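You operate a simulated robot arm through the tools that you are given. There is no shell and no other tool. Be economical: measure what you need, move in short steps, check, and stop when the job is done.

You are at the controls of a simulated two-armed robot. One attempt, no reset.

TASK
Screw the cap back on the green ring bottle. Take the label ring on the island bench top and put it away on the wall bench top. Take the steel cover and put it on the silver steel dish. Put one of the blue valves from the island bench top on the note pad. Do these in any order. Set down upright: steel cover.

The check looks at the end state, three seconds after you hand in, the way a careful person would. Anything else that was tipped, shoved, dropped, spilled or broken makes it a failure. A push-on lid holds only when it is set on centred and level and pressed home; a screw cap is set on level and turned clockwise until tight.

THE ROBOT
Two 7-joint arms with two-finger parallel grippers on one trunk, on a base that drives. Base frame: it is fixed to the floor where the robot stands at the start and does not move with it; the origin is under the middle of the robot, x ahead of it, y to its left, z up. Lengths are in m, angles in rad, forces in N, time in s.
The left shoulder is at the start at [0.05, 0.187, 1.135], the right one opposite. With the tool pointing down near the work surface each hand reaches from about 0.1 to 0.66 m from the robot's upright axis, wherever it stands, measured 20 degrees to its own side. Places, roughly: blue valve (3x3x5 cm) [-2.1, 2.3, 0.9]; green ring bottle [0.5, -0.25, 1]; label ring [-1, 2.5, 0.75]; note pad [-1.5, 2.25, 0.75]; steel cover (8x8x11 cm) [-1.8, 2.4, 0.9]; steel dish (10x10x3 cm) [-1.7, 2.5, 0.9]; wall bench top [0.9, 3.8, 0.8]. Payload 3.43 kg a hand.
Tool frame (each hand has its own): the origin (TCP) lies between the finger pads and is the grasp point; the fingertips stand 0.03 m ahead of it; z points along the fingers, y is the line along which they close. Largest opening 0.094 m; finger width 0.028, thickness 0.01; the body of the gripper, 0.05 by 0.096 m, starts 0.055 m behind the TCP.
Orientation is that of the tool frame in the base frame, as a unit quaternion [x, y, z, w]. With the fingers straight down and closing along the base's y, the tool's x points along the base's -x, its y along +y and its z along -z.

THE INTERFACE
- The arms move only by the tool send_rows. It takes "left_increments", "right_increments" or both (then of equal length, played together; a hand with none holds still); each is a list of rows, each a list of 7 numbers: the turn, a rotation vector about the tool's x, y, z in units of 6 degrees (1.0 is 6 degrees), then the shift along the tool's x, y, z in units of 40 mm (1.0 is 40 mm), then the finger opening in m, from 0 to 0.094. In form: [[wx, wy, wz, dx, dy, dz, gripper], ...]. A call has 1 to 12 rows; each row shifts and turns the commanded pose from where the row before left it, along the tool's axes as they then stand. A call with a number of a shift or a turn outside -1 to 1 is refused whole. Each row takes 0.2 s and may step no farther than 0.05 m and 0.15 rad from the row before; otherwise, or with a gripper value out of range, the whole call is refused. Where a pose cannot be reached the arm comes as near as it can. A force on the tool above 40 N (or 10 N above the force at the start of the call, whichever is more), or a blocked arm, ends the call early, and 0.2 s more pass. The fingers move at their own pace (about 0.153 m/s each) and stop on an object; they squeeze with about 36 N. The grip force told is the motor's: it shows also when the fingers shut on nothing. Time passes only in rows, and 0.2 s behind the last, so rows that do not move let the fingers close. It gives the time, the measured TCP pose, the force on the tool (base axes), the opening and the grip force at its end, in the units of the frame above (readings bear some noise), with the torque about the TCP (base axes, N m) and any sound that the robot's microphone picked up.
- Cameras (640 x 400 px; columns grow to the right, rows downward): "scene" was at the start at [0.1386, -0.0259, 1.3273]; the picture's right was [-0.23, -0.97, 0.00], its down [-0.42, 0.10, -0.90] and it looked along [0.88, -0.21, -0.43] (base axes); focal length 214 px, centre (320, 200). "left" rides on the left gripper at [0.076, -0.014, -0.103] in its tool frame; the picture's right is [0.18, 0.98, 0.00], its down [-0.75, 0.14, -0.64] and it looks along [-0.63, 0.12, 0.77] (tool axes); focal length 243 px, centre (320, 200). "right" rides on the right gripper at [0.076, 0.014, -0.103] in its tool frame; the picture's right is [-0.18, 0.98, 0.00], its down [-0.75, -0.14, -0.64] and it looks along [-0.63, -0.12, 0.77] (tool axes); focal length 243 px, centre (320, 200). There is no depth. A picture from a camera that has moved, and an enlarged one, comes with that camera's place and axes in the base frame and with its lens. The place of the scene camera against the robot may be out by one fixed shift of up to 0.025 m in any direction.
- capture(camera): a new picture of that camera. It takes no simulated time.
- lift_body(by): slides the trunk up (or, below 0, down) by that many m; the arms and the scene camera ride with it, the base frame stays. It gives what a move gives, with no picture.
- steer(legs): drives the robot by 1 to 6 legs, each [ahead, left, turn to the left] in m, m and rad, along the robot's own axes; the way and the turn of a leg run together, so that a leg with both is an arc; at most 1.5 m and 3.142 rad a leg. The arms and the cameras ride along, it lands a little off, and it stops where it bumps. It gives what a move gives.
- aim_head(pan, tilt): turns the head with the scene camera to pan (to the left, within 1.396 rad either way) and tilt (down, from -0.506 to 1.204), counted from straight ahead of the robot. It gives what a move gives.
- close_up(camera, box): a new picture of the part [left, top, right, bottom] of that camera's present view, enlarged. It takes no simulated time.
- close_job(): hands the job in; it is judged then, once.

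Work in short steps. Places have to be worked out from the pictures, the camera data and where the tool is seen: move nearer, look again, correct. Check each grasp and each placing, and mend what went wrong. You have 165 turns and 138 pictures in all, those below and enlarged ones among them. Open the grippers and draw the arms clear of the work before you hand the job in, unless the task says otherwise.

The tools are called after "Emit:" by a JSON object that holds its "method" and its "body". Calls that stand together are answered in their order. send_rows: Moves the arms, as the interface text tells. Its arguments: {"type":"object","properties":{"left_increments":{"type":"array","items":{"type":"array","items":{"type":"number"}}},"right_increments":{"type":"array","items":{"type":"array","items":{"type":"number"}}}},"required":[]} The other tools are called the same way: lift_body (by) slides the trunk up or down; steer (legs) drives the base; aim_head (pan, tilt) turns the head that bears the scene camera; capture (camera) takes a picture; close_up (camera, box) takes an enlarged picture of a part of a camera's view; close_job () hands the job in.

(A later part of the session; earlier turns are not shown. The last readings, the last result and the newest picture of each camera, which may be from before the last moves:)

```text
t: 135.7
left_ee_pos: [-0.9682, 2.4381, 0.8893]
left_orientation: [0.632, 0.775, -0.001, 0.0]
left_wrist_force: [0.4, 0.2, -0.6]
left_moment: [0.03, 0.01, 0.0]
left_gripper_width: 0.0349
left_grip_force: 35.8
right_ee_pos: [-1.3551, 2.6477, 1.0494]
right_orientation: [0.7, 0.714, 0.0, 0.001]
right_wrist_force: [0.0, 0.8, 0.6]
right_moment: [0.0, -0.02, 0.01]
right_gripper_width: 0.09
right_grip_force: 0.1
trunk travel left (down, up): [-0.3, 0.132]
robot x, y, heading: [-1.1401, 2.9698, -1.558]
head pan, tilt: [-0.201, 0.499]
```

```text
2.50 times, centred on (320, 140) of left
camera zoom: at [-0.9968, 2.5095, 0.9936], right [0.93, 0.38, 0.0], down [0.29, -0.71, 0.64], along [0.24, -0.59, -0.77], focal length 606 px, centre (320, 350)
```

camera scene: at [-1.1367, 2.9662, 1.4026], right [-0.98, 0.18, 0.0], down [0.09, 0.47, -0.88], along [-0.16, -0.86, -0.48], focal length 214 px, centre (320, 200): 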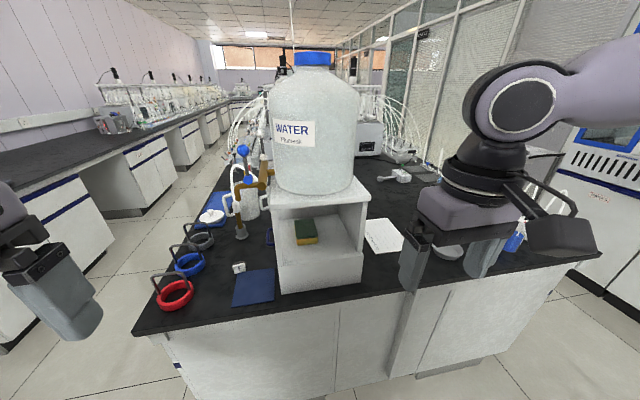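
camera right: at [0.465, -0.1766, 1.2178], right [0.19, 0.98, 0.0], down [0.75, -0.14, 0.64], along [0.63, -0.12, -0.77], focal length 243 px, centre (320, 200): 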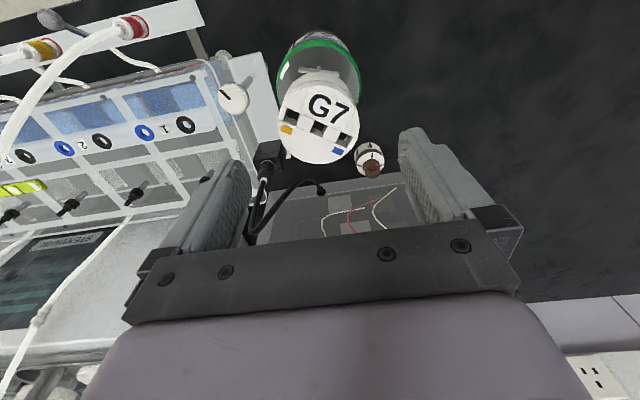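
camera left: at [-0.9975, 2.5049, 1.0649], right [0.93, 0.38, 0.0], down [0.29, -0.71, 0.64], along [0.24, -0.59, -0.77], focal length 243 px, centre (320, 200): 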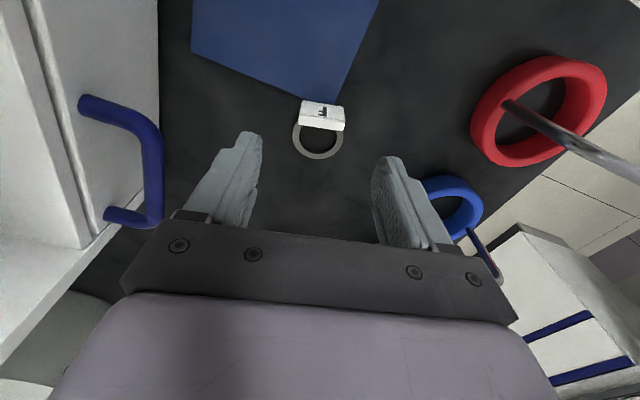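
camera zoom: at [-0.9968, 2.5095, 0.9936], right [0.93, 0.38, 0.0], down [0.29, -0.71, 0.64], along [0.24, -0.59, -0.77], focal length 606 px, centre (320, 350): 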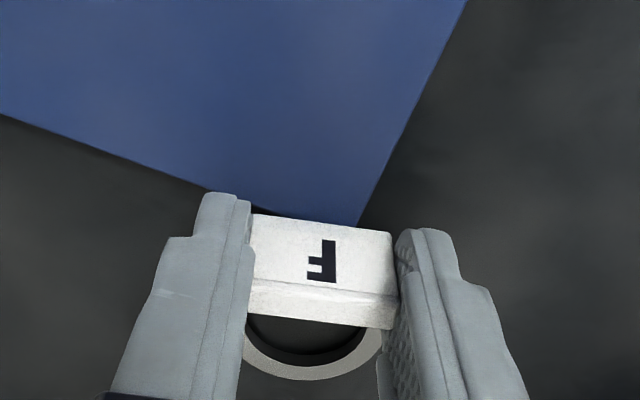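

Ring held. Lift it and tuck the left arm back; then use the right hand for the steel items on the way.

Emit:
{"method": "send_rows", "body": {"left_increments": [[0, 0, 0, 0, 0, -1, 0.01], [0, 0, 0, 0, 0, -1, 0.01], [0, 0, 0, 0, 0, -1, 0.01], [0, 0, 0, 0.5, 0, -0.9, 0.01], [0, 0, 0, 1, 0.2, -0.6, 0.01], [0, 0, 0, 1, 0.2, -0.6, 0.01], [0, 0, 0, 1, 0.2, -0.6, 0.01], [0, 0, 0, 1, 0.2, 0, 0.01], [0, 0, 0, 1, 0.2, 0, 0.01], [0, 0, 1, 0.4, 0.2, 0, 0.01], [0, 0, 0.8, 0, 0, 0, 0.01]]}}

Emit:
{"method": "lift_body", "body": {"by": 0.1}}

Emit:
{"method": "steer", "body": {"legs": [[-0.15, 0, 0], [0, -0.65, 0]]}}

Emit:
{"method": "aim_head", "body": {"pan": 0.0, "tilt": 0.6}}

Emit:
{"method": "capture", "body": {"camera": "scene"}}

```text
t: 136.8
left_ee_pos: [-0.9705, 2.4812, 1.0597]
left_orientation: [0.616, 0.788, -0.004, 0.003]
left_wrist_force: [-1.1, -13.2, -1.8]
left_moment: [1.51, -0.21, 0.76]
left_gripper_width: 0.0345
left_grip_force: 35.7
right_ee_pos: [-1.3548, 2.6491, 1.0514]
right_orientation: [0.701, 0.713, -0.001, 0.002]
right_wrist_force: [-1.1, 0.9, -0.5]
right_moment: [-0.06, -0.01, 0.01]
right_gripper_width: 0.0901
right_grip_force: 0.0
trunk travel left (down, up): [-0.3, 0.132]
robot x, y, heading: [-1.1371, 2.9665, -1.558]
head pan, tilt: [-0.201, 0.499]
stopped in row 5 (left hand): the force on the tool passed its limit at 77 N (the readings are from after the stop); the commanded pose is now the measured one
```

```text
t: 138.2
left_ee_pos: [-0.9714, 2.4811, 1.1608]
left_orientation: [0.619, 0.785, -0.004, 0.002]
left_wrist_force: [-0.2, 0.1, -0.2]
left_moment: [0.03, 0.02, -0.01]
left_gripper_width: 0.0346
left_grip_force: 35.6
right_ee_pos: [-1.3544, 2.6491, 1.1506]
right_orientation: [0.701, 0.713, 0.0, 0.001]
right_wrist_force: [0.8, 0.3, -0.3]
right_moment: [0.0, 0.01, 0.04]
right_gripper_width: 0.0901
right_grip_force: 0.0
trunk travel left (down, up): [-0.4, 0.032]
robot x, y, heading: [-1.1374, 2.9661, -1.562]
head pan, tilt: [-0.201, 0.499]
```

```text
t: 145.3
left_ee_pos: [-1.6251, 2.6255, 1.1602]
left_orientation: [0.62, 0.785, -0.003, 0.003]
left_wrist_force: [0.8, 0.7, -0.4]
left_moment: [0.0, -0.01, -0.01]
left_gripper_width: 0.0347
left_grip_force: 35.9
right_ee_pos: [-2.0094, 2.7934, 1.1515]
right_orientation: [0.702, 0.712, 0.0, 0.002]
right_wrist_force: [-0.7, -1.1, 0.1]
right_moment: [-0.02, -0.02, 0.02]
right_gripper_width: 0.09
right_grip_force: 0.0
trunk travel left (down, up): [-0.4, 0.032]
robot x, y, heading: [-1.7926, 3.1066, -1.569]
head pan, tilt: [-0.201, 0.499]
```

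```text
t: 146.1
left_ee_pos: [-1.6262, 2.6243, 1.161]
left_orientation: [0.62, 0.785, -0.004, 0.002]
left_wrist_force: [0.1, -0.2, 0.8]
left_moment: [0.0, 0.02, -0.02]
left_gripper_width: 0.0344
left_grip_force: 36.0
right_ee_pos: [-2.0083, 2.7941, 1.1505]
right_orientation: [0.702, 0.712, -0.001, 0.002]
right_wrist_force: [0.3, -0.3, 0.2]
right_moment: [0.01, 0.01, -0.02]
right_gripper_width: 0.0899
right_grip_force: 0.1
trunk travel left (down, up): [-0.4, 0.032]
robot x, y, heading: [-1.7884, 3.1131, -1.561]
head pan, tilt: [0.0, 0.6]
```

```text
62 pictures are left
camera scene: at [-1.8006, 2.9594, 1.3636], right [-1.0, -0.01, 0.0], down [0.0, 0.56, -0.83], along [0.01, -0.83, -0.56], focal length 214 px, centre (320, 200)
```

scene: 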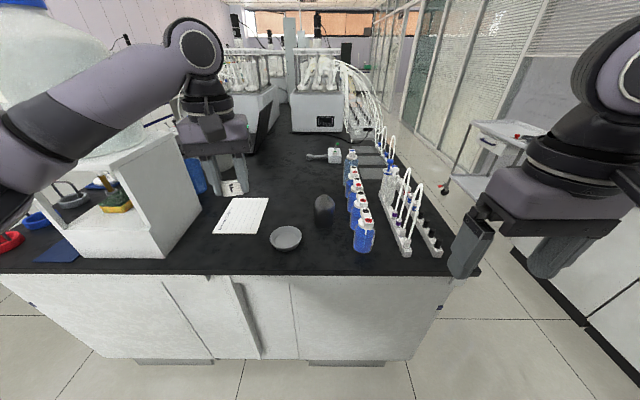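

The left arm bumped something while retracting; I check the rack/carboy area for damage.

Emit:
{"method": "close_up", "body": {"camera": "scene", "box": [0, 0, 260, 280]}}

Emit:
{"method": "aim_head", "body": {"pan": 0.75, "tilt": 0.45}}

Emit:
{"method": "capture", "body": {"camera": "scene"}}

```text
1.43 times, centred on (130, 140) of scene
camera zoom: at [-1.8006, 2.9594, 1.3636], right [-1.0, -0.01, 0.0], down [0.0, 0.56, -0.83], along [0.01, -0.83, -0.56], focal length 306 px, centre (591, 286)
```

zoom: 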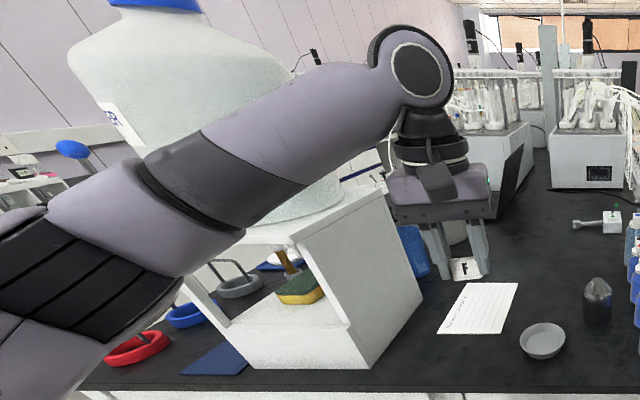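

```text
t: 147.2
left_ee_pos: [-1.6251, 2.6242, 1.1611]
left_orientation: [0.62, 0.785, -0.004, 0.002]
left_wrist_force: [0.5, -0.2, -0.8]
left_moment: [-0.01, 0.0, -0.02]
left_gripper_width: 0.0345
left_grip_force: 36.5
right_ee_pos: [-2.0089, 2.7935, 1.1509]
right_orientation: [0.702, 0.713, -0.001, 0.002]
right_wrist_force: [-0.4, 0.2, -0.8]
right_moment: [0.01, 0.01, -0.02]
right_gripper_width: 0.0899
right_grip_force: 0.1
trunk travel left (down, up): [-0.4, 0.032]
robot x, y, heading: [-1.7884, 3.1102, -1.562]
head pan, tilt: [0.75, 0.45]
```

```text
60 pictures are left
camera scene: at [-1.7381, 2.981, 1.3771], right [-0.73, -0.69, 0.0], down [-0.3, 0.32, -0.9], along [0.62, -0.65, -0.44], focal length 214 px, centre (320, 200)
```

scene: 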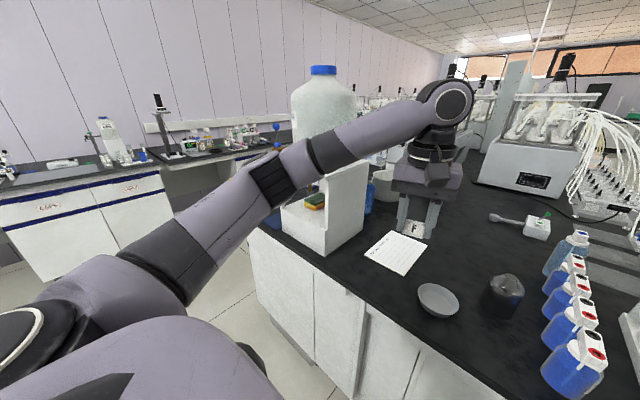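

Carboy and rack stand as before. I tuck the left hand back and look closer at the dish, cover and blue items.

Emit:
{"method": "send_rows", "body": {"left_increments": [[0, 0, 0, 0, 0, -0.8, 0.01], [0, 0, 0, 1, 0.2, -0.5, 0.01], [0, 0, 0, 1, 0.2, 0, 0.01], [0, 0, 0, 1, 0.2, 0, 0.01]]}}

Emit:
{"method": "aim_head", "body": {"pan": -0.1, "tilt": 0.6}}

Emit:
{"method": "close_up", "body": {"camera": "scene", "box": [180, 120, 420, 270]}}

```text
t: 148.2
left_ee_pos: [-1.6298, 2.749, 1.2133]
left_orientation: [0.62, 0.785, -0.004, 0.003]
left_wrist_force: [0.1, -0.2, -0.2]
left_moment: [0.0, 0.0, 0.01]
left_gripper_width: 0.0345
left_grip_force: 35.8
right_ee_pos: [-2.0082, 2.7935, 1.1516]
right_orientation: [0.701, 0.713, -0.001, 0.002]
right_wrist_force: [1.0, 0.6, -0.2]
right_moment: [-0.02, 0.02, 0.01]
right_gripper_width: 0.0901
right_grip_force: 0.0
trunk travel left (down, up): [-0.4, 0.032]
robot x, y, heading: [-1.7957, 3.1109, -1.561]
head pan, tilt: [0.75, 0.45]
```

```text
t: 149.3
left_ee_pos: [-1.6299, 2.7472, 1.2133]
left_orientation: [0.62, 0.785, -0.005, 0.002]
left_wrist_force: [0.0, 0.8, 0.0]
left_moment: [0.02, -0.02, 0.02]
left_gripper_width: 0.0345
left_grip_force: 36.1
right_ee_pos: [-2.0082, 2.7937, 1.1506]
right_orientation: [0.701, 0.713, 0.0, 0.002]
right_wrist_force: [0.5, 0.1, 0.0]
right_moment: [-0.01, 0.01, 0.04]
right_gripper_width: 0.0901
right_grip_force: 0.1
trunk travel left (down, up): [-0.4, 0.032]
robot x, y, heading: [-1.7932, 3.1115, -1.567]
head pan, tilt: [-0.099, 0.6]
```

```text
2.67 times, centred on (300, 195) of scene
camera zoom: at [-1.8093, 2.9598, 1.3636], right [-1.0, 0.09, 0.0], down [0.05, 0.56, -0.83], along [-0.07, -0.82, -0.56], focal length 572 px, centre (373, 213)
```

zoom: 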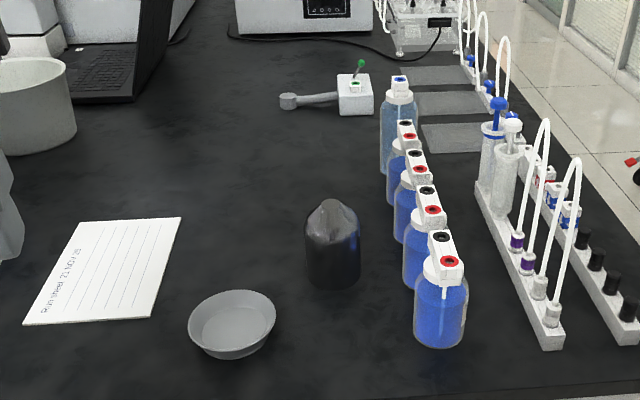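

Zoom on the right rail for the blue valves.

Emit:
{"method": "close_up", "body": {"camera": "scene", "box": [330, 125, 430, 195]}}

Emit:
{"method": "close_up", "body": {"camera": "scene", "box": [340, 190, 440, 280]}}

```text
5.71 times, centred on (380, 160) of scene
camera zoom: at [-1.8093, 2.9598, 1.3636], right [-1.0, 0.09, 0.0], down [0.05, 0.56, -0.83], along [-0.07, -0.82, -0.56], focal length 1226 px, centre (-23, 429)
```

zoom: 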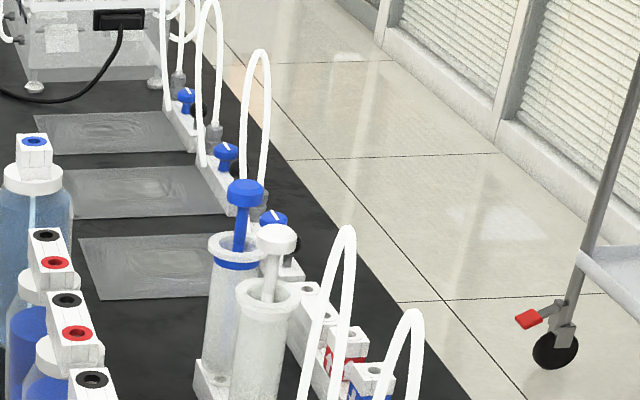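

```text
4.44 times, centred on (390, 235) of scene
camera zoom: at [-1.8093, 2.9598, 1.3636], right [-1.0, 0.09, 0.0], down [0.05, 0.56, -0.83], along [-0.07, -0.82, -0.56], focal length 953 px, centre (9, 44)
```

zoom: 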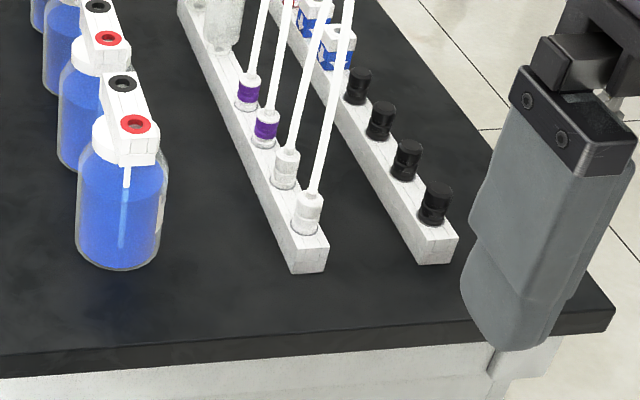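

Blue valves: white blocks with blue label on the right rail near (-2.13, 2.32). Cover ≈(-1.796, 2.376), dish ≈(-1.677, 2.465), pad ≈(-1.49, 2.336). Retract the left hand more and position for the cover.

Emit:
{"method": "send_rows", "body": {"left_increments": [[0, 0, 0, 0.9, 0.2, 0, 0.01], [0, 0, 0, 0.9, 0.2, 0, 0.01], [0, 0, 0, 0.8, 0.2, 0, 0.01]]}}

Emit:
{"method": "steer", "body": {"legs": [[0.15, 0.17, 0]]}}

Emit:
{"method": "lift_body", "body": {"by": -0.05}}

Emit:
{"method": "capture", "body": {"camera": "right"}}

```text
t: 150.1
left_ee_pos: [-1.6299, 2.8548, 1.2122]
left_orientation: [0.62, 0.785, -0.004, 0.002]
left_wrist_force: [-0.5, -0.6, -0.2]
left_moment: [-0.01, -0.03, 0.01]
left_gripper_width: 0.0344
left_grip_force: 36.0
right_ee_pos: [-2.0082, 2.794, 1.1509]
right_orientation: [0.702, 0.712, 0.0, 0.001]
right_wrist_force: [0.2, 0.1, -0.6]
right_moment: [-0.02, 0.01, 0.02]
right_gripper_width: 0.0898
right_grip_force: 0.1
trunk travel left (down, up): [-0.4, 0.032]
robot x, y, heading: [-1.7915, 3.109, -1.569]
head pan, tilt: [-0.099, 0.6]
```

```text
t: 152.3
left_ee_pos: [-1.4585, 2.704, 1.2113]
left_orientation: [0.62, 0.784, -0.005, 0.003]
left_wrist_force: [0.8, 0.3, -0.3]
left_moment: [0.03, 0.01, 0.0]
left_gripper_width: 0.0347
left_grip_force: 36.3
right_ee_pos: [-1.8367, 2.645, 1.1505]
right_orientation: [0.703, 0.711, 0.0, 0.001]
right_wrist_force: [-0.5, 0.6, -0.4]
right_moment: [0.01, 0.02, 0.02]
right_gripper_width: 0.09
right_grip_force: 0.0
trunk travel left (down, up): [-0.4, 0.032]
robot x, y, heading: [-1.6207, 2.9595, -1.568]
head pan, tilt: [-0.099, 0.6]
```

```text
t: 153.2
left_ee_pos: [-1.4592, 2.7041, 1.1625]
left_orientation: [0.62, 0.785, -0.004, 0.003]
left_wrist_force: [-0.6, 0.2, -0.7]
left_moment: [0.0, -0.02, 0.0]
left_gripper_width: 0.0347
left_grip_force: 35.6
right_ee_pos: [-1.8357, 2.6448, 1.0999]
right_orientation: [0.704, 0.711, -0.001, 0.002]
right_wrist_force: [0.4, -0.5, -0.7]
right_moment: [0.01, 0.0, 0.01]
right_gripper_width: 0.0901
right_grip_force: 0.1
trunk travel left (down, up): [-0.35, 0.082]
robot x, y, heading: [-1.6199, 2.9637, -1.566]
head pan, tilt: [-0.099, 0.6]
```

```text
56 pictures are left
camera right: at [-1.8243, 2.7213, 1.2027], right [0.99, -0.17, 0.0], down [-0.13, -0.75, 0.64], along [-0.11, -0.63, -0.77], focal length 243 px, centre (320, 200)
```

right: 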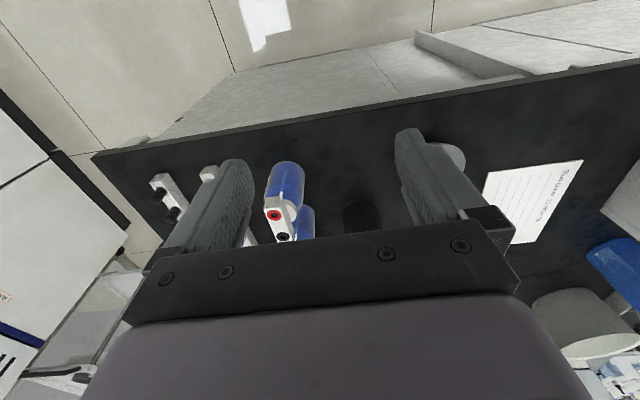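

Move the right hand above the cover staying high, then look.

Emit:
{"method": "send_rows", "body": {"right_increments": [[0, 0, 0, -0.7, 0.13, 0.1, 0.094], [0, 0, 0, -0.7, 0.13, 0.1, 0.094], [0, 0, 0, -0.7, 0.13, 0.1, 0.094], [0, 0, 0, -0.7, 0.13, 0.1, 0.094], [0, 0, 0, -0.7, 0.13, 0.1, 0.094], [0, 0, 0, -0.7, 0.13, 0.1, 0.094], [0, 0, 0, -0.7, 0.13, 0.1, 0.094], [0, 0, 0, -0.7, 0.13, 0.1, 0.094]]}}

Emit:
{"method": "capture", "body": {"camera": "right"}}

```text
t: 155.0
left_ee_pos: [-1.4582, 2.7033, 1.1618]
left_orientation: [0.621, 0.784, -0.005, 0.003]
left_wrist_force: [0.3, 1.6, -0.8]
left_moment: [0.01, 0.02, -0.01]
left_gripper_width: 0.0343
left_grip_force: 35.7
right_ee_pos: [-1.8252, 2.4533, 1.0629]
right_orientation: [0.703, 0.712, -0.001, 0.003]
right_wrist_force: [0.2, 0.5, -0.3]
right_moment: [-0.01, 0.02, 0.01]
right_gripper_width: 0.0939
right_grip_force: 0.0
right hand out of reach, approached as far as the arm can: row 7, 8
trunk travel left (down, up): [-0.35, 0.082]
robot x, y, heading: [-1.6179, 2.9597, -1.569]
head pan, tilt: [-0.099, 0.6]
```

```text
55 pictures are left
camera right: at [-1.8121, 2.5305, 1.1658], right [0.99, -0.17, 0.0], down [-0.13, -0.75, 0.64], along [-0.11, -0.64, -0.76], focal length 243 px, centre (320, 200)
```

right: 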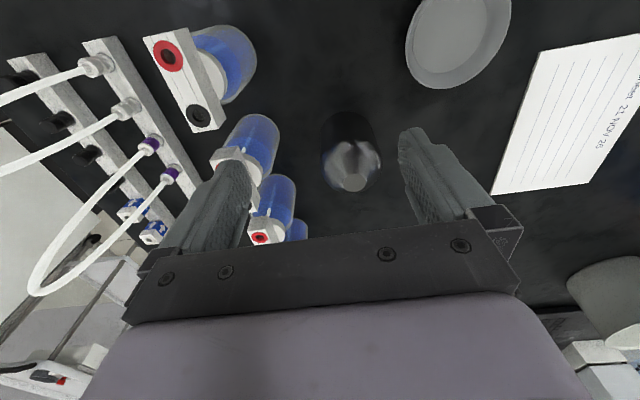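

Cover at (-1.80, 2.384). Reach is limited at this height; I raise the trunk and nudge 0.04 m closer, then extend.

Emit:
{"method": "lift_body", "body": {"by": 0.06}}

Emit:
{"method": "steer", "body": {"legs": [[0.04, 0, 0]]}}

Emit:
{"method": "send_rows", "body": {"right_increments": [[0, 0, 0, -0.3, 0.3, 0.2, 0.094], [0, 0, 0, -0.3, 0.3, 0.3, 0.094]]}}

Emit:
{"method": "close_up", "body": {"camera": "right", "box": [240, 60, 440, 220]}}

```text
t: 156.0
left_ee_pos: [-1.4601, 2.704, 1.2214]
left_orientation: [0.621, 0.784, -0.004, 0.002]
left_wrist_force: [0.3, -0.2, -0.4]
left_moment: [0.0, -0.02, 0.01]
left_gripper_width: 0.0343
left_grip_force: 35.8
right_ee_pos: [-1.8246, 2.4558, 1.1242]
right_orientation: [0.703, 0.711, 0.0, 0.003]
right_wrist_force: [0.5, 0.7, 0.1]
right_moment: [0.0, 0.04, 0.03]
right_gripper_width: 0.094
right_grip_force: 0.0
trunk travel left (down, up): [-0.41, 0.022]
robot x, y, heading: [-1.6172, 2.9599, -1.564]
head pan, tilt: [-0.099, 0.6]
```

```text
t: 156.9
left_ee_pos: [-1.4585, 2.6628, 1.2207]
left_orientation: [0.621, 0.784, -0.003, 0.002]
left_wrist_force: [-0.3, 0.1, -0.2]
left_moment: [0.06, -0.01, -0.01]
left_gripper_width: 0.0348
left_grip_force: 36.0
right_ee_pos: [-1.8232, 2.4129, 1.1241]
right_orientation: [0.702, 0.712, 0.0, 0.003]
right_wrist_force: [-0.1, 0.3, -0.8]
right_moment: [0.06, 0.0, -0.01]
right_gripper_width: 0.0939
right_grip_force: 0.1
trunk travel left (down, up): [-0.41, 0.022]
robot x, y, heading: [-1.622, 2.9228, -1.565]
head pan, tilt: [-0.099, 0.6]
```

```text
t: 157.5
left_ee_pos: [-1.4585, 2.6639, 1.2207]
left_orientation: [0.62, 0.784, -0.005, 0.002]
left_wrist_force: [-0.3, -0.1, -0.4]
left_moment: [0.0, 0.0, -0.01]
left_gripper_width: 0.0345
left_grip_force: 36.5
right_ee_pos: [-1.8218, 2.4155, 1.1028]
right_orientation: [0.702, 0.712, -0.001, 0.005]
right_wrist_force: [0.1, 0.3, -0.1]
right_moment: [-0.05, -0.01, -0.01]
right_gripper_width: 0.094
right_grip_force: 0.1
right hand out of reach, approached as far as the arm can: row 1, 2
trunk travel left (down, up): [-0.41, 0.022]
robot x, y, heading: [-1.6197, 2.9198, -1.565]
head pan, tilt: [-0.099, 0.6]
```

```text
2.50 times, centred on (340, 140) of right
camera zoom: at [-1.8097, 2.4907, 1.2045], right [0.99, -0.17, 0.01], down [-0.13, -0.75, 0.65], along [-0.11, -0.64, -0.76], focal length 606 px, centre (270, 350)
```

zoom: 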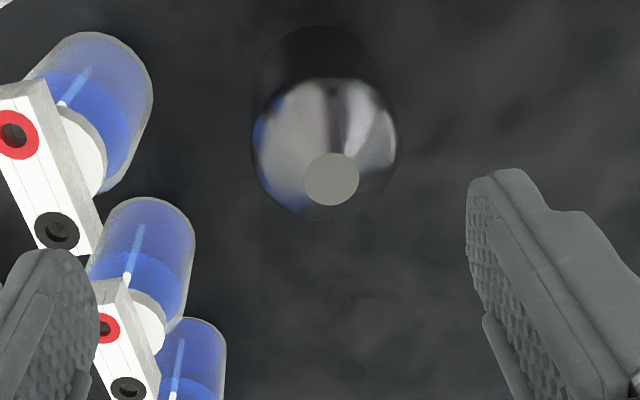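

I test whether yawing the hand clockwise extends the reach.

Emit:
{"method": "send_rows", "body": {"right_increments": [[0, 0, 1, 0, 0, 0, 0.094], [0, 0, 1, 0, 0, 0, 0.094], [0, 0, 1, 0, 0, 0, 0.094], [0, 0, 1, 0, 0, 0, 0.094], [0, 0, 1, 0, 0, 0, 0.094], [0, 0, 0, -0.6, 0.5, 0, 0.094], [0, 0, 0, -0.3, 0.3, 0, 0.094]]}}

```text
t: 159.1
left_ee_pos: [-1.459, 2.6638, 1.2204]
left_orientation: [0.621, 0.784, -0.003, 0.002]
left_wrist_force: [-0.1, -0.7, -0.2]
left_moment: [0.03, -0.05, -0.01]
left_gripper_width: 0.0345
left_grip_force: 36.1
right_ee_pos: [-1.8353, 2.4028, 1.1036]
right_orientation: [0.862, 0.506, 0.0, 0.003]
right_wrist_force: [0.3, -0.2, 0.4]
right_moment: [-0.03, 0.01, 0.0]
right_gripper_width: 0.094
right_grip_force: 0.0
right hand out of reach, approached as far as the arm can: row 6, 7
trunk travel left (down, up): [-0.41, 0.022]
robot x, y, heading: [-1.6202, 2.9212, -1.564]
head pan, tilt: [-0.099, 0.6]
```

The limit is the azimuth inward of ~20–22°, not distance. I shift the robot 0.10 m to its left so the cover sits further to the right side.

Emit:
{"method": "steer", "body": {"legs": [[0, 0.1, 0]]}}

Emit:
{"method": "send_rows", "body": {"right_increments": [[0, 0, -1, 0, 0, 0, 0.094], [0, 0, -1, 0, 0, 0, 0.094], [0, 0, -1, 0, 0, 0, 0.094], [0, 0, -1, 0, 0, 0, 0.094], [0, 0, -1, 0, 0, 0, 0.094], [0, 0, 0, -0.25, -0.8, 0, 0.094], [0, 0, 0, -0.25, -0.8, 0, 0.094]]}}

Emit:
{"method": "close_up", "body": {"camera": "right", "box": [160, 40, 480, 240]}}

```text
t: 160.6
left_ee_pos: [-1.3601, 2.6657, 1.2215]
left_orientation: [0.62, 0.784, -0.005, 0.001]
left_wrist_force: [-0.7, 0.3, -1.0]
left_moment: [-0.01, 0.05, -0.01]
left_gripper_width: 0.0345
left_grip_force: 36.0
right_ee_pos: [-1.7371, 2.4036, 1.1035]
right_orientation: [0.863, 0.506, 0.0, 0.004]
right_wrist_force: [0.3, 0.0, -0.2]
right_moment: [0.01, 0.01, 0.03]
right_gripper_width: 0.0939
right_grip_force: 0.1
trunk travel left (down, up): [-0.41, 0.022]
robot x, y, heading: [-1.5255, 2.9219, -1.566]
head pan, tilt: [-0.099, 0.6]
```

```text
t: 162.2
left_ee_pos: [-1.3606, 2.6649, 1.2213]
left_orientation: [0.621, 0.784, -0.004, 0.002]
left_wrist_force: [0.0, 0.1, -0.3]
left_moment: [0.01, 0.02, 0.01]
left_gripper_width: 0.0344
left_grip_force: 36.0
right_ee_pos: [-1.802, 2.3811, 1.104]
right_orientation: [0.702, 0.712, 0.0, 0.004]
right_wrist_force: [-0.5, 0.8, 0.4]
right_moment: [0.0, 0.01, -0.02]
right_gripper_width: 0.0939
right_grip_force: 0.0
trunk travel left (down, up): [-0.41, 0.022]
robot x, y, heading: [-1.5211, 2.9244, -1.565]
head pan, tilt: [-0.099, 0.6]
```

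```text
2.00 times, centred on (320, 140) of right
camera zoom: at [-1.7907, 2.4587, 1.205], right [0.99, -0.17, 0.01], down [-0.13, -0.75, 0.65], along [-0.1, -0.64, -0.76], focal length 485 px, centre (320, 320)
```

zoom: 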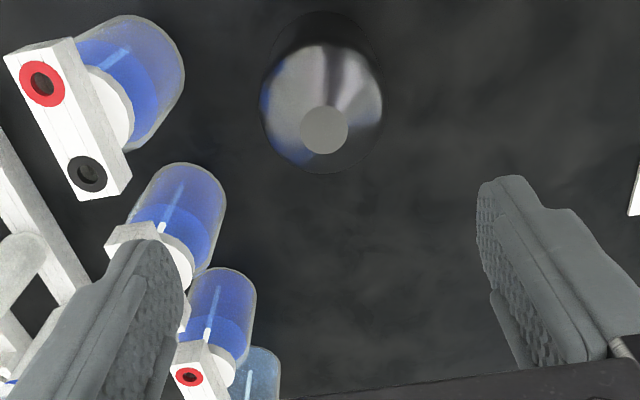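

Now reachable: cover axis (-1.80, 2.377), dia ≈0.07. Lower with the trunk first, then the arm.

Emit:
{"method": "lift_body", "body": {"by": -0.1}}

Emit:
{"method": "send_rows", "body": {"right_increments": [[0, 0, 0, -0.1, 0.05, 0.2, 0.084]]}}

Emit:
{"method": "close_up", "body": {"camera": "right", "box": [160, 40, 480, 240]}}

```text
t: 163.5
left_ee_pos: [-1.36, 2.6653, 1.1226]
left_orientation: [0.62, 0.784, -0.005, 0.003]
left_wrist_force: [0.5, -0.1, 0.0]
left_moment: [-0.03, 0.01, -0.01]
left_gripper_width: 0.0344
left_grip_force: 35.8
right_ee_pos: [-1.8023, 2.3822, 1.0019]
right_orientation: [0.702, 0.712, 0.0, 0.003]
right_wrist_force: [-0.2, -0.9, -0.6]
right_moment: [-0.02, 0.01, 0.01]
right_gripper_width: 0.0943
right_grip_force: 0.1
trunk travel left (down, up): [-0.31, 0.122]
robot x, y, heading: [-1.5219, 2.9235, -1.559]
head pan, tilt: [-0.099, 0.6]
```

```text
t: 163.9
left_ee_pos: [-1.3611, 2.6656, 1.1208]
left_orientation: [0.621, 0.784, -0.004, 0.003]
left_wrist_force: [0.1, -0.7, -0.8]
left_moment: [0.01, -0.02, 0.02]
left_gripper_width: 0.0345
left_grip_force: 36.5
right_ee_pos: [-1.8007, 2.3791, 0.9966]
right_orientation: [0.702, 0.712, -0.001, 0.003]
right_wrist_force: [0.4, 1.1, 0.4]
right_moment: [-0.03, -0.04, 0.03]
right_gripper_width: 0.0843
right_grip_force: 0.0
trunk travel left (down, up): [-0.31, 0.122]
robot x, y, heading: [-1.5223, 2.9228, -1.564]
head pan, tilt: [-0.099, 0.6]
```

```text
2.00 times, centred on (320, 140) of right
camera zoom: at [-1.7882, 2.4551, 1.0979], right [0.99, -0.17, 0.01], down [-0.13, -0.75, 0.65], along [-0.11, -0.64, -0.76], focal length 485 px, centre (320, 320)
```

zoom: 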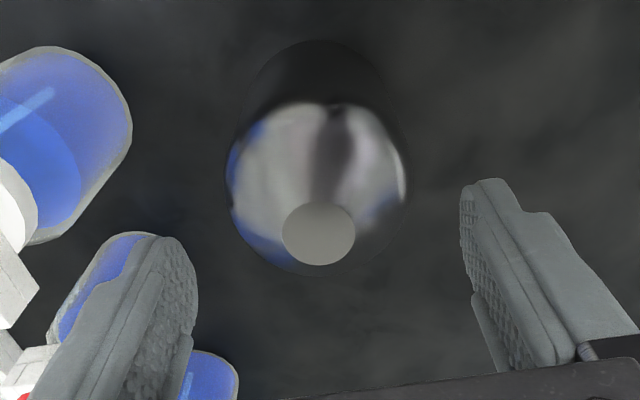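

Well centred. Descend to z≈0.90 and grip.

Emit:
{"method": "send_rows", "body": {"right_increments": [[0, 0, 0, -0.05, 0, 0.8, 0.084], [0, 0, 0, 0, 0, 0.8, 0.084], [0, 0, 0, 0, 0, 0.8, 0.084], [0, 0, 0, 0, 0, 0, 0.05], [0, 0, 0, 0, 0, 0, 0.05], [0, 0, 0, 0, 0, 0, 0.05]]}}

Emit:
{"method": "close_up", "body": {"camera": "right", "box": [160, 40, 480, 240]}}

```text
t: 165.3
left_ee_pos: [-1.3591, 2.6635, 1.1209]
left_orientation: [0.62, 0.785, -0.004, 0.002]
left_wrist_force: [0.0, -1.2, -0.6]
left_moment: [0.02, -0.03, -0.02]
left_gripper_width: 0.0345
left_grip_force: 35.6
right_ee_pos: [-1.801, 2.3803, 0.9041]
right_orientation: [0.702, 0.712, -0.003, 0.006]
right_wrist_force: [2.5, -8.1, 16.2]
right_moment: [0.08, -0.05, -0.06]
right_gripper_width: 0.0716
right_grip_force: 36.0
right hand out of reach, approached as far as the arm can: row 3
trunk travel left (down, up): [-0.31, 0.122]
robot x, y, heading: [-1.5236, 2.9231, -1.563]
head pan, tilt: [-0.099, 0.6]
```

```text
2.00 times, centred on (320, 140) of right
camera zoom: at [-1.7891, 2.4573, 1.0062], right [0.99, -0.17, 0.01], down [-0.13, -0.75, 0.65], along [-0.1, -0.64, -0.76], focal length 485 px, centre (320, 320)
```

zoom: 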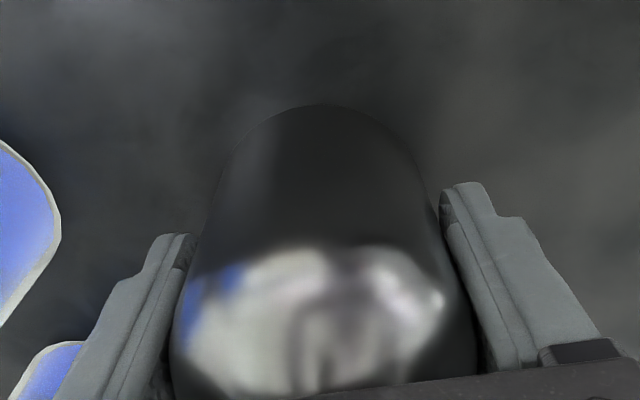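

Gripped (palm just touching the top). Lift 6 cm.

Emit:
{"method": "send_rows", "body": {"right_increments": [[0, 0, 0, 0, 0, -0.5, 0.05], [0, 0, 0, 0, 0, -1, 0.05], [0, 0, 0, 0.3, 0, -0.6, 0.05]]}}

Emit:
{"method": "steer", "body": {"legs": [[0, 0.1, 0]]}}

Emit:
{"method": "capture", "body": {"camera": "right"}}

Emit:
{"method": "capture", "body": {"camera": "scene"}}

```text
t: 166.1
left_ee_pos: [-1.3617, 2.6655, 1.1206]
left_orientation: [0.62, 0.785, -0.003, 0.002]
left_wrist_force: [-0.1, -0.7, 0.6]
left_moment: [0.01, 0.01, 0.03]
left_gripper_width: 0.0344
left_grip_force: 36.2
right_ee_pos: [-1.8031, 2.3943, 0.9848]
right_orientation: [0.701, 0.713, 0.0, 0.002]
right_wrist_force: [0.1, 0.1, -4.1]
right_moment: [0.04, 0.0, 0.01]
right_gripper_width: 0.072
right_grip_force: 36.1
trunk travel left (down, up): [-0.31, 0.122]
robot x, y, heading: [-1.5208, 2.9239, -1.564]
head pan, tilt: [-0.099, 0.6]
```

```text
t: 167.6
left_ee_pos: [-1.2628, 2.6646, 1.1216]
left_orientation: [0.62, 0.785, -0.005, 0.002]
left_wrist_force: [-0.3, -0.2, -0.1]
left_moment: [0.03, 0.0, 0.01]
left_gripper_width: 0.0347
left_grip_force: 36.4
right_ee_pos: [-1.706, 2.3935, 0.9853]
right_orientation: [0.702, 0.713, 0.0, 0.003]
right_wrist_force: [0.9, -0.2, -4.9]
right_moment: [0.01, 0.03, 0.0]
right_gripper_width: 0.072
right_grip_force: 36.0
trunk travel left (down, up): [-0.31, 0.122]
robot x, y, heading: [-1.429, 2.9212, -1.564]
head pan, tilt: [-0.099, 0.6]
```

```text
50 pictures are left
camera right: at [-1.6935, 2.4702, 1.0872], right [0.99, -0.17, 0.0], down [-0.13, -0.75, 0.65], along [-0.11, -0.64, -0.76], focal length 243 px, centre (320, 200)
```

right: 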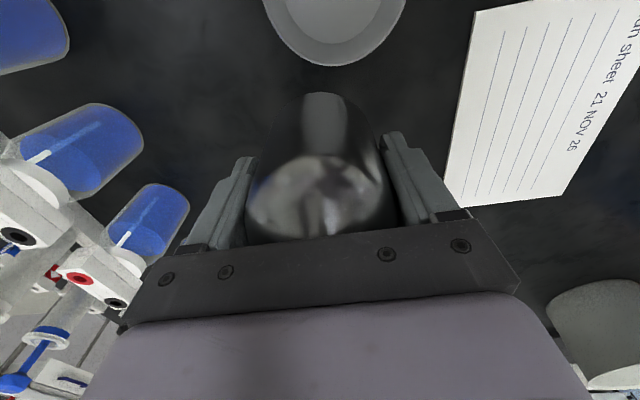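

```text
49 pictures are left
camera scene: at [-1.4414, 2.7712, 1.2735], right [-1.0, 0.09, 0.0], down [0.05, 0.56, -0.82], along [-0.08, -0.82, -0.57], focal length 214 px, centre (320, 200)
```

scene: 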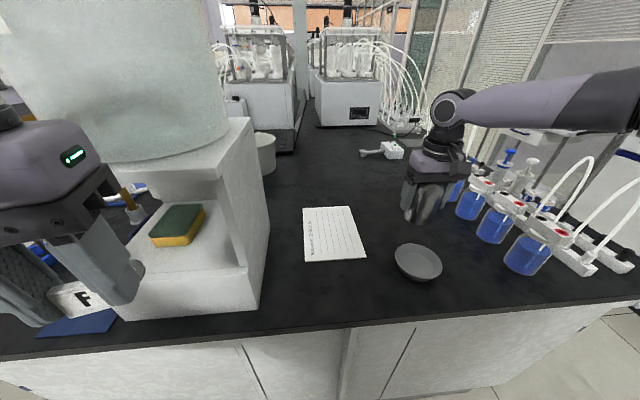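

Dish centre ≈(-1.681, 2.474). Move the cover above it (bottom at ~0.936) and verify.

Emit:
{"method": "send_rows", "body": {"right_increments": [[0, 0, 0, 0.7, 0.2, 0, 0.05], [0, 0, 0, 0.7, 0.2, 0, 0.05], [0, 0, 0, 0.69, 0.2, 0, 0.05]]}}

Emit:
{"method": "close_up", "body": {"camera": "scene", "box": [360, 160, 480, 300]}}

Emit:
{"method": "capture", "body": {"camera": "right"}}

```text
t: 168.4
left_ee_pos: [-1.2623, 2.6657, 1.1206]
left_orientation: [0.62, 0.785, -0.005, 0.003]
left_wrist_force: [0.3, -0.6, -0.6]
left_moment: [-0.02, 0.04, 0.02]
left_gripper_width: 0.0347
left_grip_force: 36.1
right_ee_pos: [-1.6826, 2.4797, 0.986]
right_orientation: [0.702, 0.712, 0.001, 0.004]
right_wrist_force: [0.2, 0.3, -4.6]
right_moment: [0.01, 0.01, 0.0]
right_gripper_width: 0.072
right_grip_force: 36.0
trunk travel left (down, up): [-0.31, 0.122]
robot x, y, heading: [-1.4258, 2.9225, -1.558]
head pan, tilt: [-0.099, 0.6]
```

```text
2.86 times, centred on (420, 230) of scene
camera zoom: at [-1.4417, 2.7716, 1.2735], right [-1.0, 0.09, 0.0], down [0.05, 0.56, -0.83], along [-0.08, -0.82, -0.56], focal length 613 px, centre (34, 114)
```

zoom: 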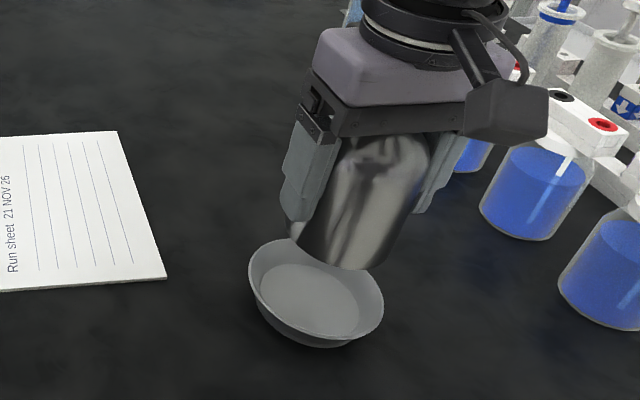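

```text
47 pictures are left
camera right: at [-1.6707, 2.5558, 1.088], right [0.99, -0.17, 0.01], down [-0.13, -0.75, 0.65], along [-0.11, -0.64, -0.76], focal length 243 px, centre (320, 200)
```

right: 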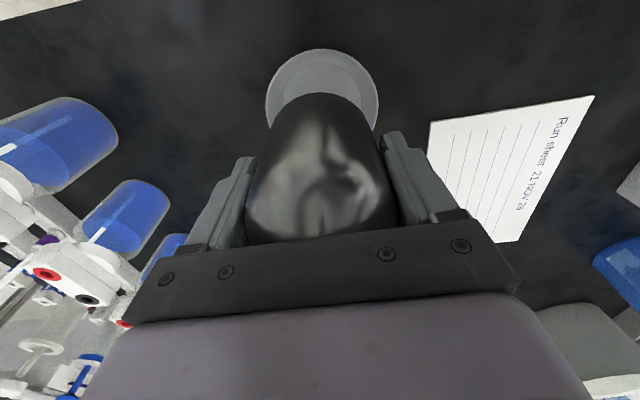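

Alignment within ~3 mm: shift +x 3 mm, and lower.

Emit:
{"method": "send_rows", "body": {"right_increments": [[0, 0, 0, 0.0, 0.075, 0.4, 0.05], [0, 0, 0, 0, 0, 0.6, 0.05], [0, 0, 0, 0, 0, 0.5, 0.05]]}}

Emit:
{"method": "close_up", "body": {"camera": "scene", "box": [360, 180, 480, 300]}}

Emit:
{"method": "close_up", "body": {"camera": "right", "box": [220, 20, 420, 220]}}

```text
t: 169.2
left_ee_pos: [-1.2625, 2.6659, 1.1213]
left_orientation: [0.62, 0.785, -0.004, 0.002]
left_wrist_force: [0.8, -0.8, -0.1]
left_moment: [0.02, 0.0, 0.0]
left_gripper_width: 0.0344
left_grip_force: 35.5
right_ee_pos: [-1.6802, 2.4777, 0.9263]
right_orientation: [0.702, 0.712, 0.0, 0.003]
right_wrist_force: [-1.1, 0.3, -4.1]
right_moment: [-0.01, 0.0, 0.01]
right_gripper_width: 0.0718
right_grip_force: 36.0
trunk travel left (down, up): [-0.31, 0.122]
robot x, y, heading: [-1.4239, 2.9208, -1.559]
head pan, tilt: [-0.099, 0.6]
```

```text
3.33 times, centred on (420, 240) of scene
camera zoom: at [-1.4418, 2.7711, 1.2735], right [-1.0, 0.09, 0.0], down [0.05, 0.56, -0.82], along [-0.08, -0.82, -0.57], focal length 715 px, centre (-13, 67)
```

zoom: 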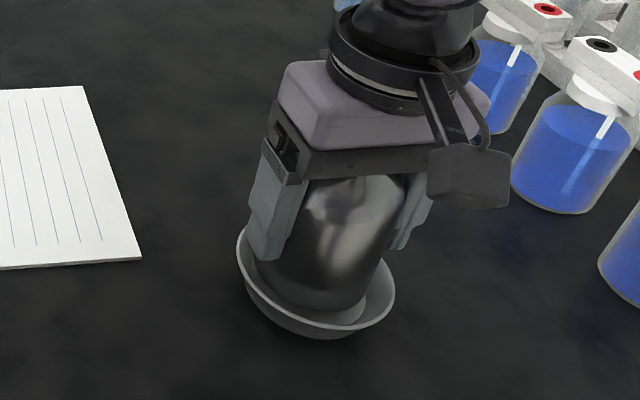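

```text
2.00 times, centred on (320, 120) of right
camera zoom: at [-1.6671, 2.5546, 1.0279], right [0.99, -0.17, 0.01], down [-0.13, -0.75, 0.65], along [-0.11, -0.64, -0.76], focal length 485 px, centre (320, 360)
```

zoom: 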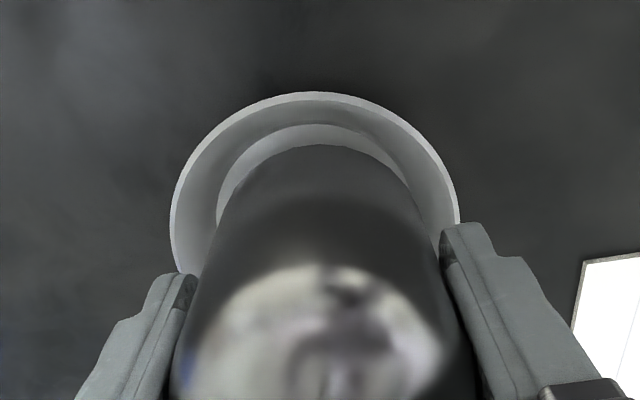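

Well centred. Lower in small steps watching the weight reading.

Emit:
{"method": "send_rows", "body": {"right_increments": [[0, 0, 0, 0, 0, 0.12, 0.05], [0, 0, 0, 0, 0, 0.1, 0.05]]}}

Emit:
{"method": "send_rows", "body": {"right_increments": [[0, 0, 0, 0, 0, 0.08, 0.05]]}}

```text
t: 169.8
left_ee_pos: [-1.2632, 2.6656, 1.1221]
left_orientation: [0.62, 0.785, -0.004, 0.002]
left_wrist_force: [0.0, -0.5, -0.6]
left_moment: [0.02, 0.03, 0.03]
left_gripper_width: 0.0348
left_grip_force: 35.9
right_ee_pos: [-1.6804, 2.4777, 0.9164]
right_orientation: [0.702, 0.712, -0.001, 0.002]
right_wrist_force: [-1.2, 0.0, -4.5]
right_moment: [0.02, 0.01, 0.04]
right_gripper_width: 0.0716
right_grip_force: 35.9
trunk travel left (down, up): [-0.31, 0.122]
robot x, y, heading: [-1.4229, 2.922, -1.562]
head pan, tilt: [-0.099, 0.6]
```

```text
t: 170.2
left_ee_pos: [-1.2616, 2.6658, 1.1224]
left_orientation: [0.619, 0.785, -0.004, 0.002]
left_wrist_force: [-0.3, 0.0, 0.3]
left_moment: [0.02, 0.0, 0.0]
left_gripper_width: 0.0346
left_grip_force: 36.0
right_ee_pos: [-1.6797, 2.4783, 0.9138]
right_orientation: [0.702, 0.712, -0.001, 0.003]
right_wrist_force: [0.3, -0.1, -4.3]
right_moment: [0.02, -0.03, 0.0]
right_gripper_width: 0.0721
right_grip_force: 36.1
trunk travel left (down, up): [-0.31, 0.122]
robot x, y, heading: [-1.4253, 2.92, -1.56]
head pan, tilt: [-0.099, 0.6]
```

Emit:
{"method": "send_rows", "body": {"right_increments": [[0, 0, 0, 0, 0, 0.06, 0.05]]}}

Emit:
{"method": "close_up", "body": {"camera": "right", "box": [220, 20, 420, 220]}}

```text
t: 170.6
left_ee_pos: [-1.2633, 2.6656, 1.1217]
left_orientation: [0.62, 0.785, -0.004, 0.003]
left_wrist_force: [-0.3, 0.6, -0.3]
left_moment: [0.01, 0.0, -0.02]
left_gripper_width: 0.0348
left_grip_force: 36.4
right_ee_pos: [-1.6811, 2.4774, 0.9118]
right_orientation: [0.701, 0.713, -0.001, 0.003]
right_wrist_force: [-1.9, 1.3, 2.7]
right_moment: [-0.19, 0.18, -0.02]
right_gripper_width: 0.0715
right_grip_force: 36.1
trunk travel left (down, up): [-0.31, 0.122]
robot x, y, heading: [-1.4267, 2.9218, -1.561]
head pan, tilt: [-0.099, 0.6]
```

```text
2.00 times, centred on (320, 120) of right
camera zoom: at [-1.6679, 2.5549, 1.0137], right [0.99, -0.17, 0.01], down [-0.13, -0.75, 0.65], along [-0.11, -0.64, -0.76], focal length 485 px, centre (320, 360)
```

zoom: 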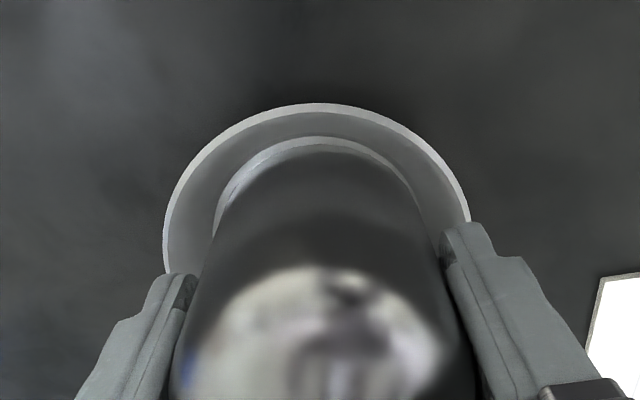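

Weight is transferred. Open just slightly (to avoid pushing the dish rim), then rise.

Emit:
{"method": "send_rows", "body": {"right_increments": [[0, 0, 0, 0, 0, 0, 0.077], [0, 0, 0, 0, 0, 0, 0.077], [0, 0, 0, 0, 0, -0.3, 0.078], [0, 0, 0, 0, 0, -0.4, 0.082], [0, 0, 0, 0, 0, -0.8, 0.085], [0, 0, 0, 0, 0, -0.8, 0.085], [0, 0, 0, 0, 0, -0.8, 0.085], [0, 0, 0, 0.5, 0, -0.5, 0.085]]}}

Emit:
{"method": "close_up", "body": {"camera": "scene", "box": [340, 160, 500, 300]}}

```text
t: 172.4
left_ee_pos: [-1.2623, 2.6659, 1.1214]
left_orientation: [0.62, 0.784, -0.004, 0.003]
left_wrist_force: [0.3, -0.5, -0.9]
left_moment: [0.0, -0.03, -0.02]
left_gripper_width: 0.0345
left_grip_force: 35.9
right_ee_pos: [-1.6793, 2.5009, 1.0551]
right_orientation: [0.701, 0.713, -0.002, 0.004]
right_wrist_force: [0.2, 0.1, 0.5]
right_moment: [-0.01, 0.03, -0.01]
right_gripper_width: 0.0848
right_grip_force: 0.1
trunk travel left (down, up): [-0.31, 0.122]
robot x, y, heading: [-1.4252, 2.9172, -1.564]
head pan, tilt: [-0.099, 0.6]
```

```text
2.86 times, centred on (420, 230) of scene
camera zoom: at [-1.4416, 2.772, 1.2736], right [-1.0, 0.09, 0.0], down [0.05, 0.56, -0.83], along [-0.08, -0.82, -0.56], focal length 613 px, centre (34, 114)
```

zoom: 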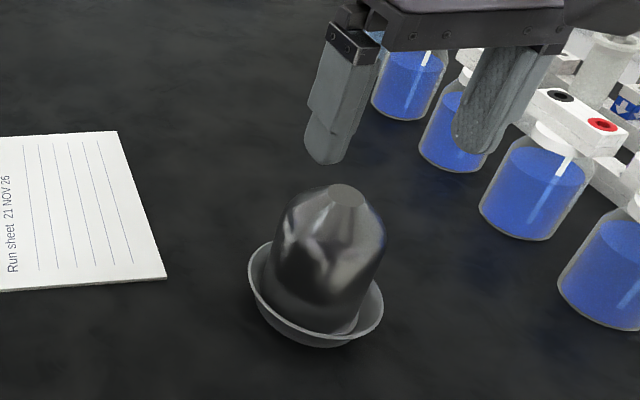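

Cover sits upright in the dish. Now the valve: raise, retract, and drive right so the rail lies in the right hand's zone.

Emit:
{"method": "lift_body", "body": {"by": 0.12}}

Emit:
{"method": "send_rows", "body": {"right_increments": [[0, 0, 0, 0.9, 0, 0, 0.07], [0, 0, 0, 0.9, 0, 0, 0.07], [0, 0, 0, 0.9, 0, 0, 0.07]]}}

Emit:
{"method": "steer", "body": {"legs": [[0, -0.43, 0]]}}

Emit:
{"method": "aim_head", "body": {"pan": -0.35, "tilt": 0.75}}

Emit:
{"method": "capture", "body": {"camera": "right"}}

Emit:
{"method": "close_up", "body": {"camera": "scene", "box": [220, 60, 480, 260]}}

```text
t: 173.9
left_ee_pos: [-1.2617, 2.6663, 1.2414]
left_orientation: [0.62, 0.785, -0.004, 0.002]
left_wrist_force: [0.5, -0.6, 0.3]
left_moment: [0.0, 0.03, -0.02]
left_gripper_width: 0.0347
left_grip_force: 36.3
right_ee_pos: [-1.6797, 2.4999, 1.1754]
right_orientation: [0.701, 0.713, -0.001, 0.002]
right_wrist_force: [-0.4, 0.7, 0.1]
right_moment: [0.0, 0.0, -0.03]
right_gripper_width: 0.0851
right_grip_force: 0.0
trunk travel left (down, up): [-0.43, 0.002]
robot x, y, heading: [-1.4271, 2.9245, -1.559]
head pan, tilt: [-0.099, 0.6]
```

```text
t: 174.7
left_ee_pos: [-1.2632, 2.6674, 1.2417]
left_orientation: [0.62, 0.785, -0.004, 0.002]
left_wrist_force: [0.4, -0.1, -1.1]
left_moment: [0.0, 0.04, 0.02]
left_gripper_width: 0.0346
left_grip_force: 36.1
right_ee_pos: [-1.6787, 2.6082, 1.1746]
right_orientation: [0.701, 0.713, -0.002, 0.004]
right_wrist_force: [1.4, 0.7, -0.2]
right_moment: [-0.01, -0.02, 0.02]
right_gripper_width: 0.0701
right_grip_force: 0.1
trunk travel left (down, up): [-0.43, 0.002]
robot x, y, heading: [-1.4245, 2.9269, -1.559]
head pan, tilt: [-0.099, 0.6]
```

```text
t: 179.1
left_ee_pos: [-1.6965, 2.6624, 1.2419]
left_orientation: [0.621, 0.784, -0.004, 0.002]
left_wrist_force: [-1.0, -1.0, 0.8]
left_moment: [-0.02, -0.01, 0.0]
left_gripper_width: 0.0343
left_grip_force: 35.5
right_ee_pos: [-2.1114, 2.606, 1.1742]
right_orientation: [0.702, 0.712, -0.001, 0.004]
right_wrist_force: [-0.4, -0.5, 0.4]
right_moment: [0.0, 0.01, 0.01]
right_gripper_width: 0.0702
right_grip_force: 0.0
trunk travel left (down, up): [-0.43, 0.002]
robot x, y, heading: [-1.8611, 2.9188, -1.561]
head pan, tilt: [-0.099, 0.6]
```

```text
t: 179.8
left_ee_pos: [-1.6958, 2.6622, 1.2416]
left_orientation: [0.62, 0.784, -0.004, 0.003]
left_wrist_force: [-0.7, 0.4, -1.1]
left_moment: [0.02, 0.0, 0.02]
left_gripper_width: 0.0345
left_grip_force: 36.1
right_ee_pos: [-2.1115, 2.6044, 1.1748]
right_orientation: [0.702, 0.712, 0.0, 0.003]
right_wrist_force: [-0.2, 0.7, 0.5]
right_moment: [0.0, -0.01, 0.04]
right_gripper_width: 0.0701
right_grip_force: 0.1
trunk travel left (down, up): [-0.43, 0.002]
robot x, y, heading: [-1.8547, 2.916, -1.56]
head pan, tilt: [-0.351, 0.75]
```

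```text
42 pictures are left
camera right: at [-2.0987, 2.6818, 1.2762], right [0.99, -0.17, 0.01], down [-0.13, -0.75, 0.65], along [-0.11, -0.64, -0.76], focal length 243 px, centre (320, 200)
```

right: 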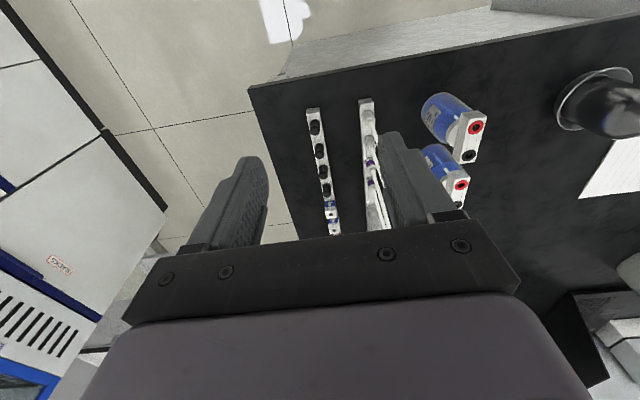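

```text
2.00 times, centred on (350, 160) of scene
camera zoom: at [-1.8939, 2.7784, 1.3807], right [-0.94, 0.34, 0.0], down [0.23, 0.64, -0.73], along [-0.25, -0.69, -0.68], focal length 429 px, centre (260, 280)
```

zoom: 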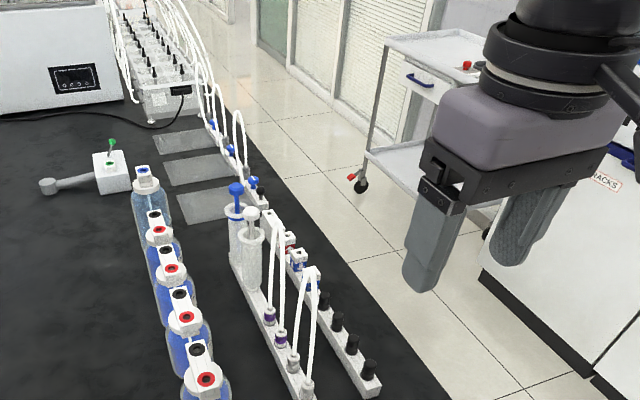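

Zoom on the valve rail.

Emit:
{"method": "close_up", "body": {"camera": "right", "box": [280, 150, 400, 240]}}

Emit:
{"method": "close_up", "body": {"camera": "scene", "box": [330, 145, 420, 265]}}

```text
4.44 times, centred on (340, 195) of right
camera zoom: at [-2.0987, 2.6818, 1.2762], right [0.99, -0.17, 0.01], down [-0.13, -0.75, 0.65], along [-0.11, -0.64, -0.76], focal length 1078 px, centre (231, 222)
```

zoom: 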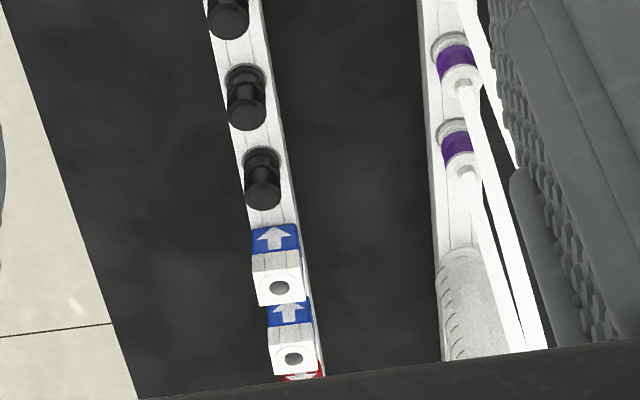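

```text
3.33 times, centred on (375, 205) of scene
camera zoom: at [-1.8939, 2.7784, 1.3807], right [-0.94, 0.34, 0.0], down [0.23, 0.64, -0.73], along [-0.25, -0.69, -0.68], focal length 715 px, centre (137, 183)
```

zoom: 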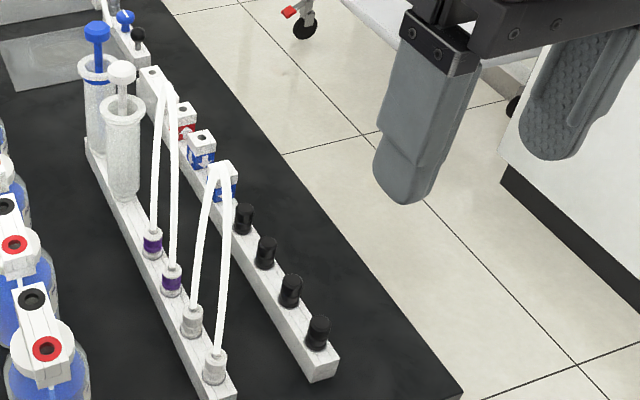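

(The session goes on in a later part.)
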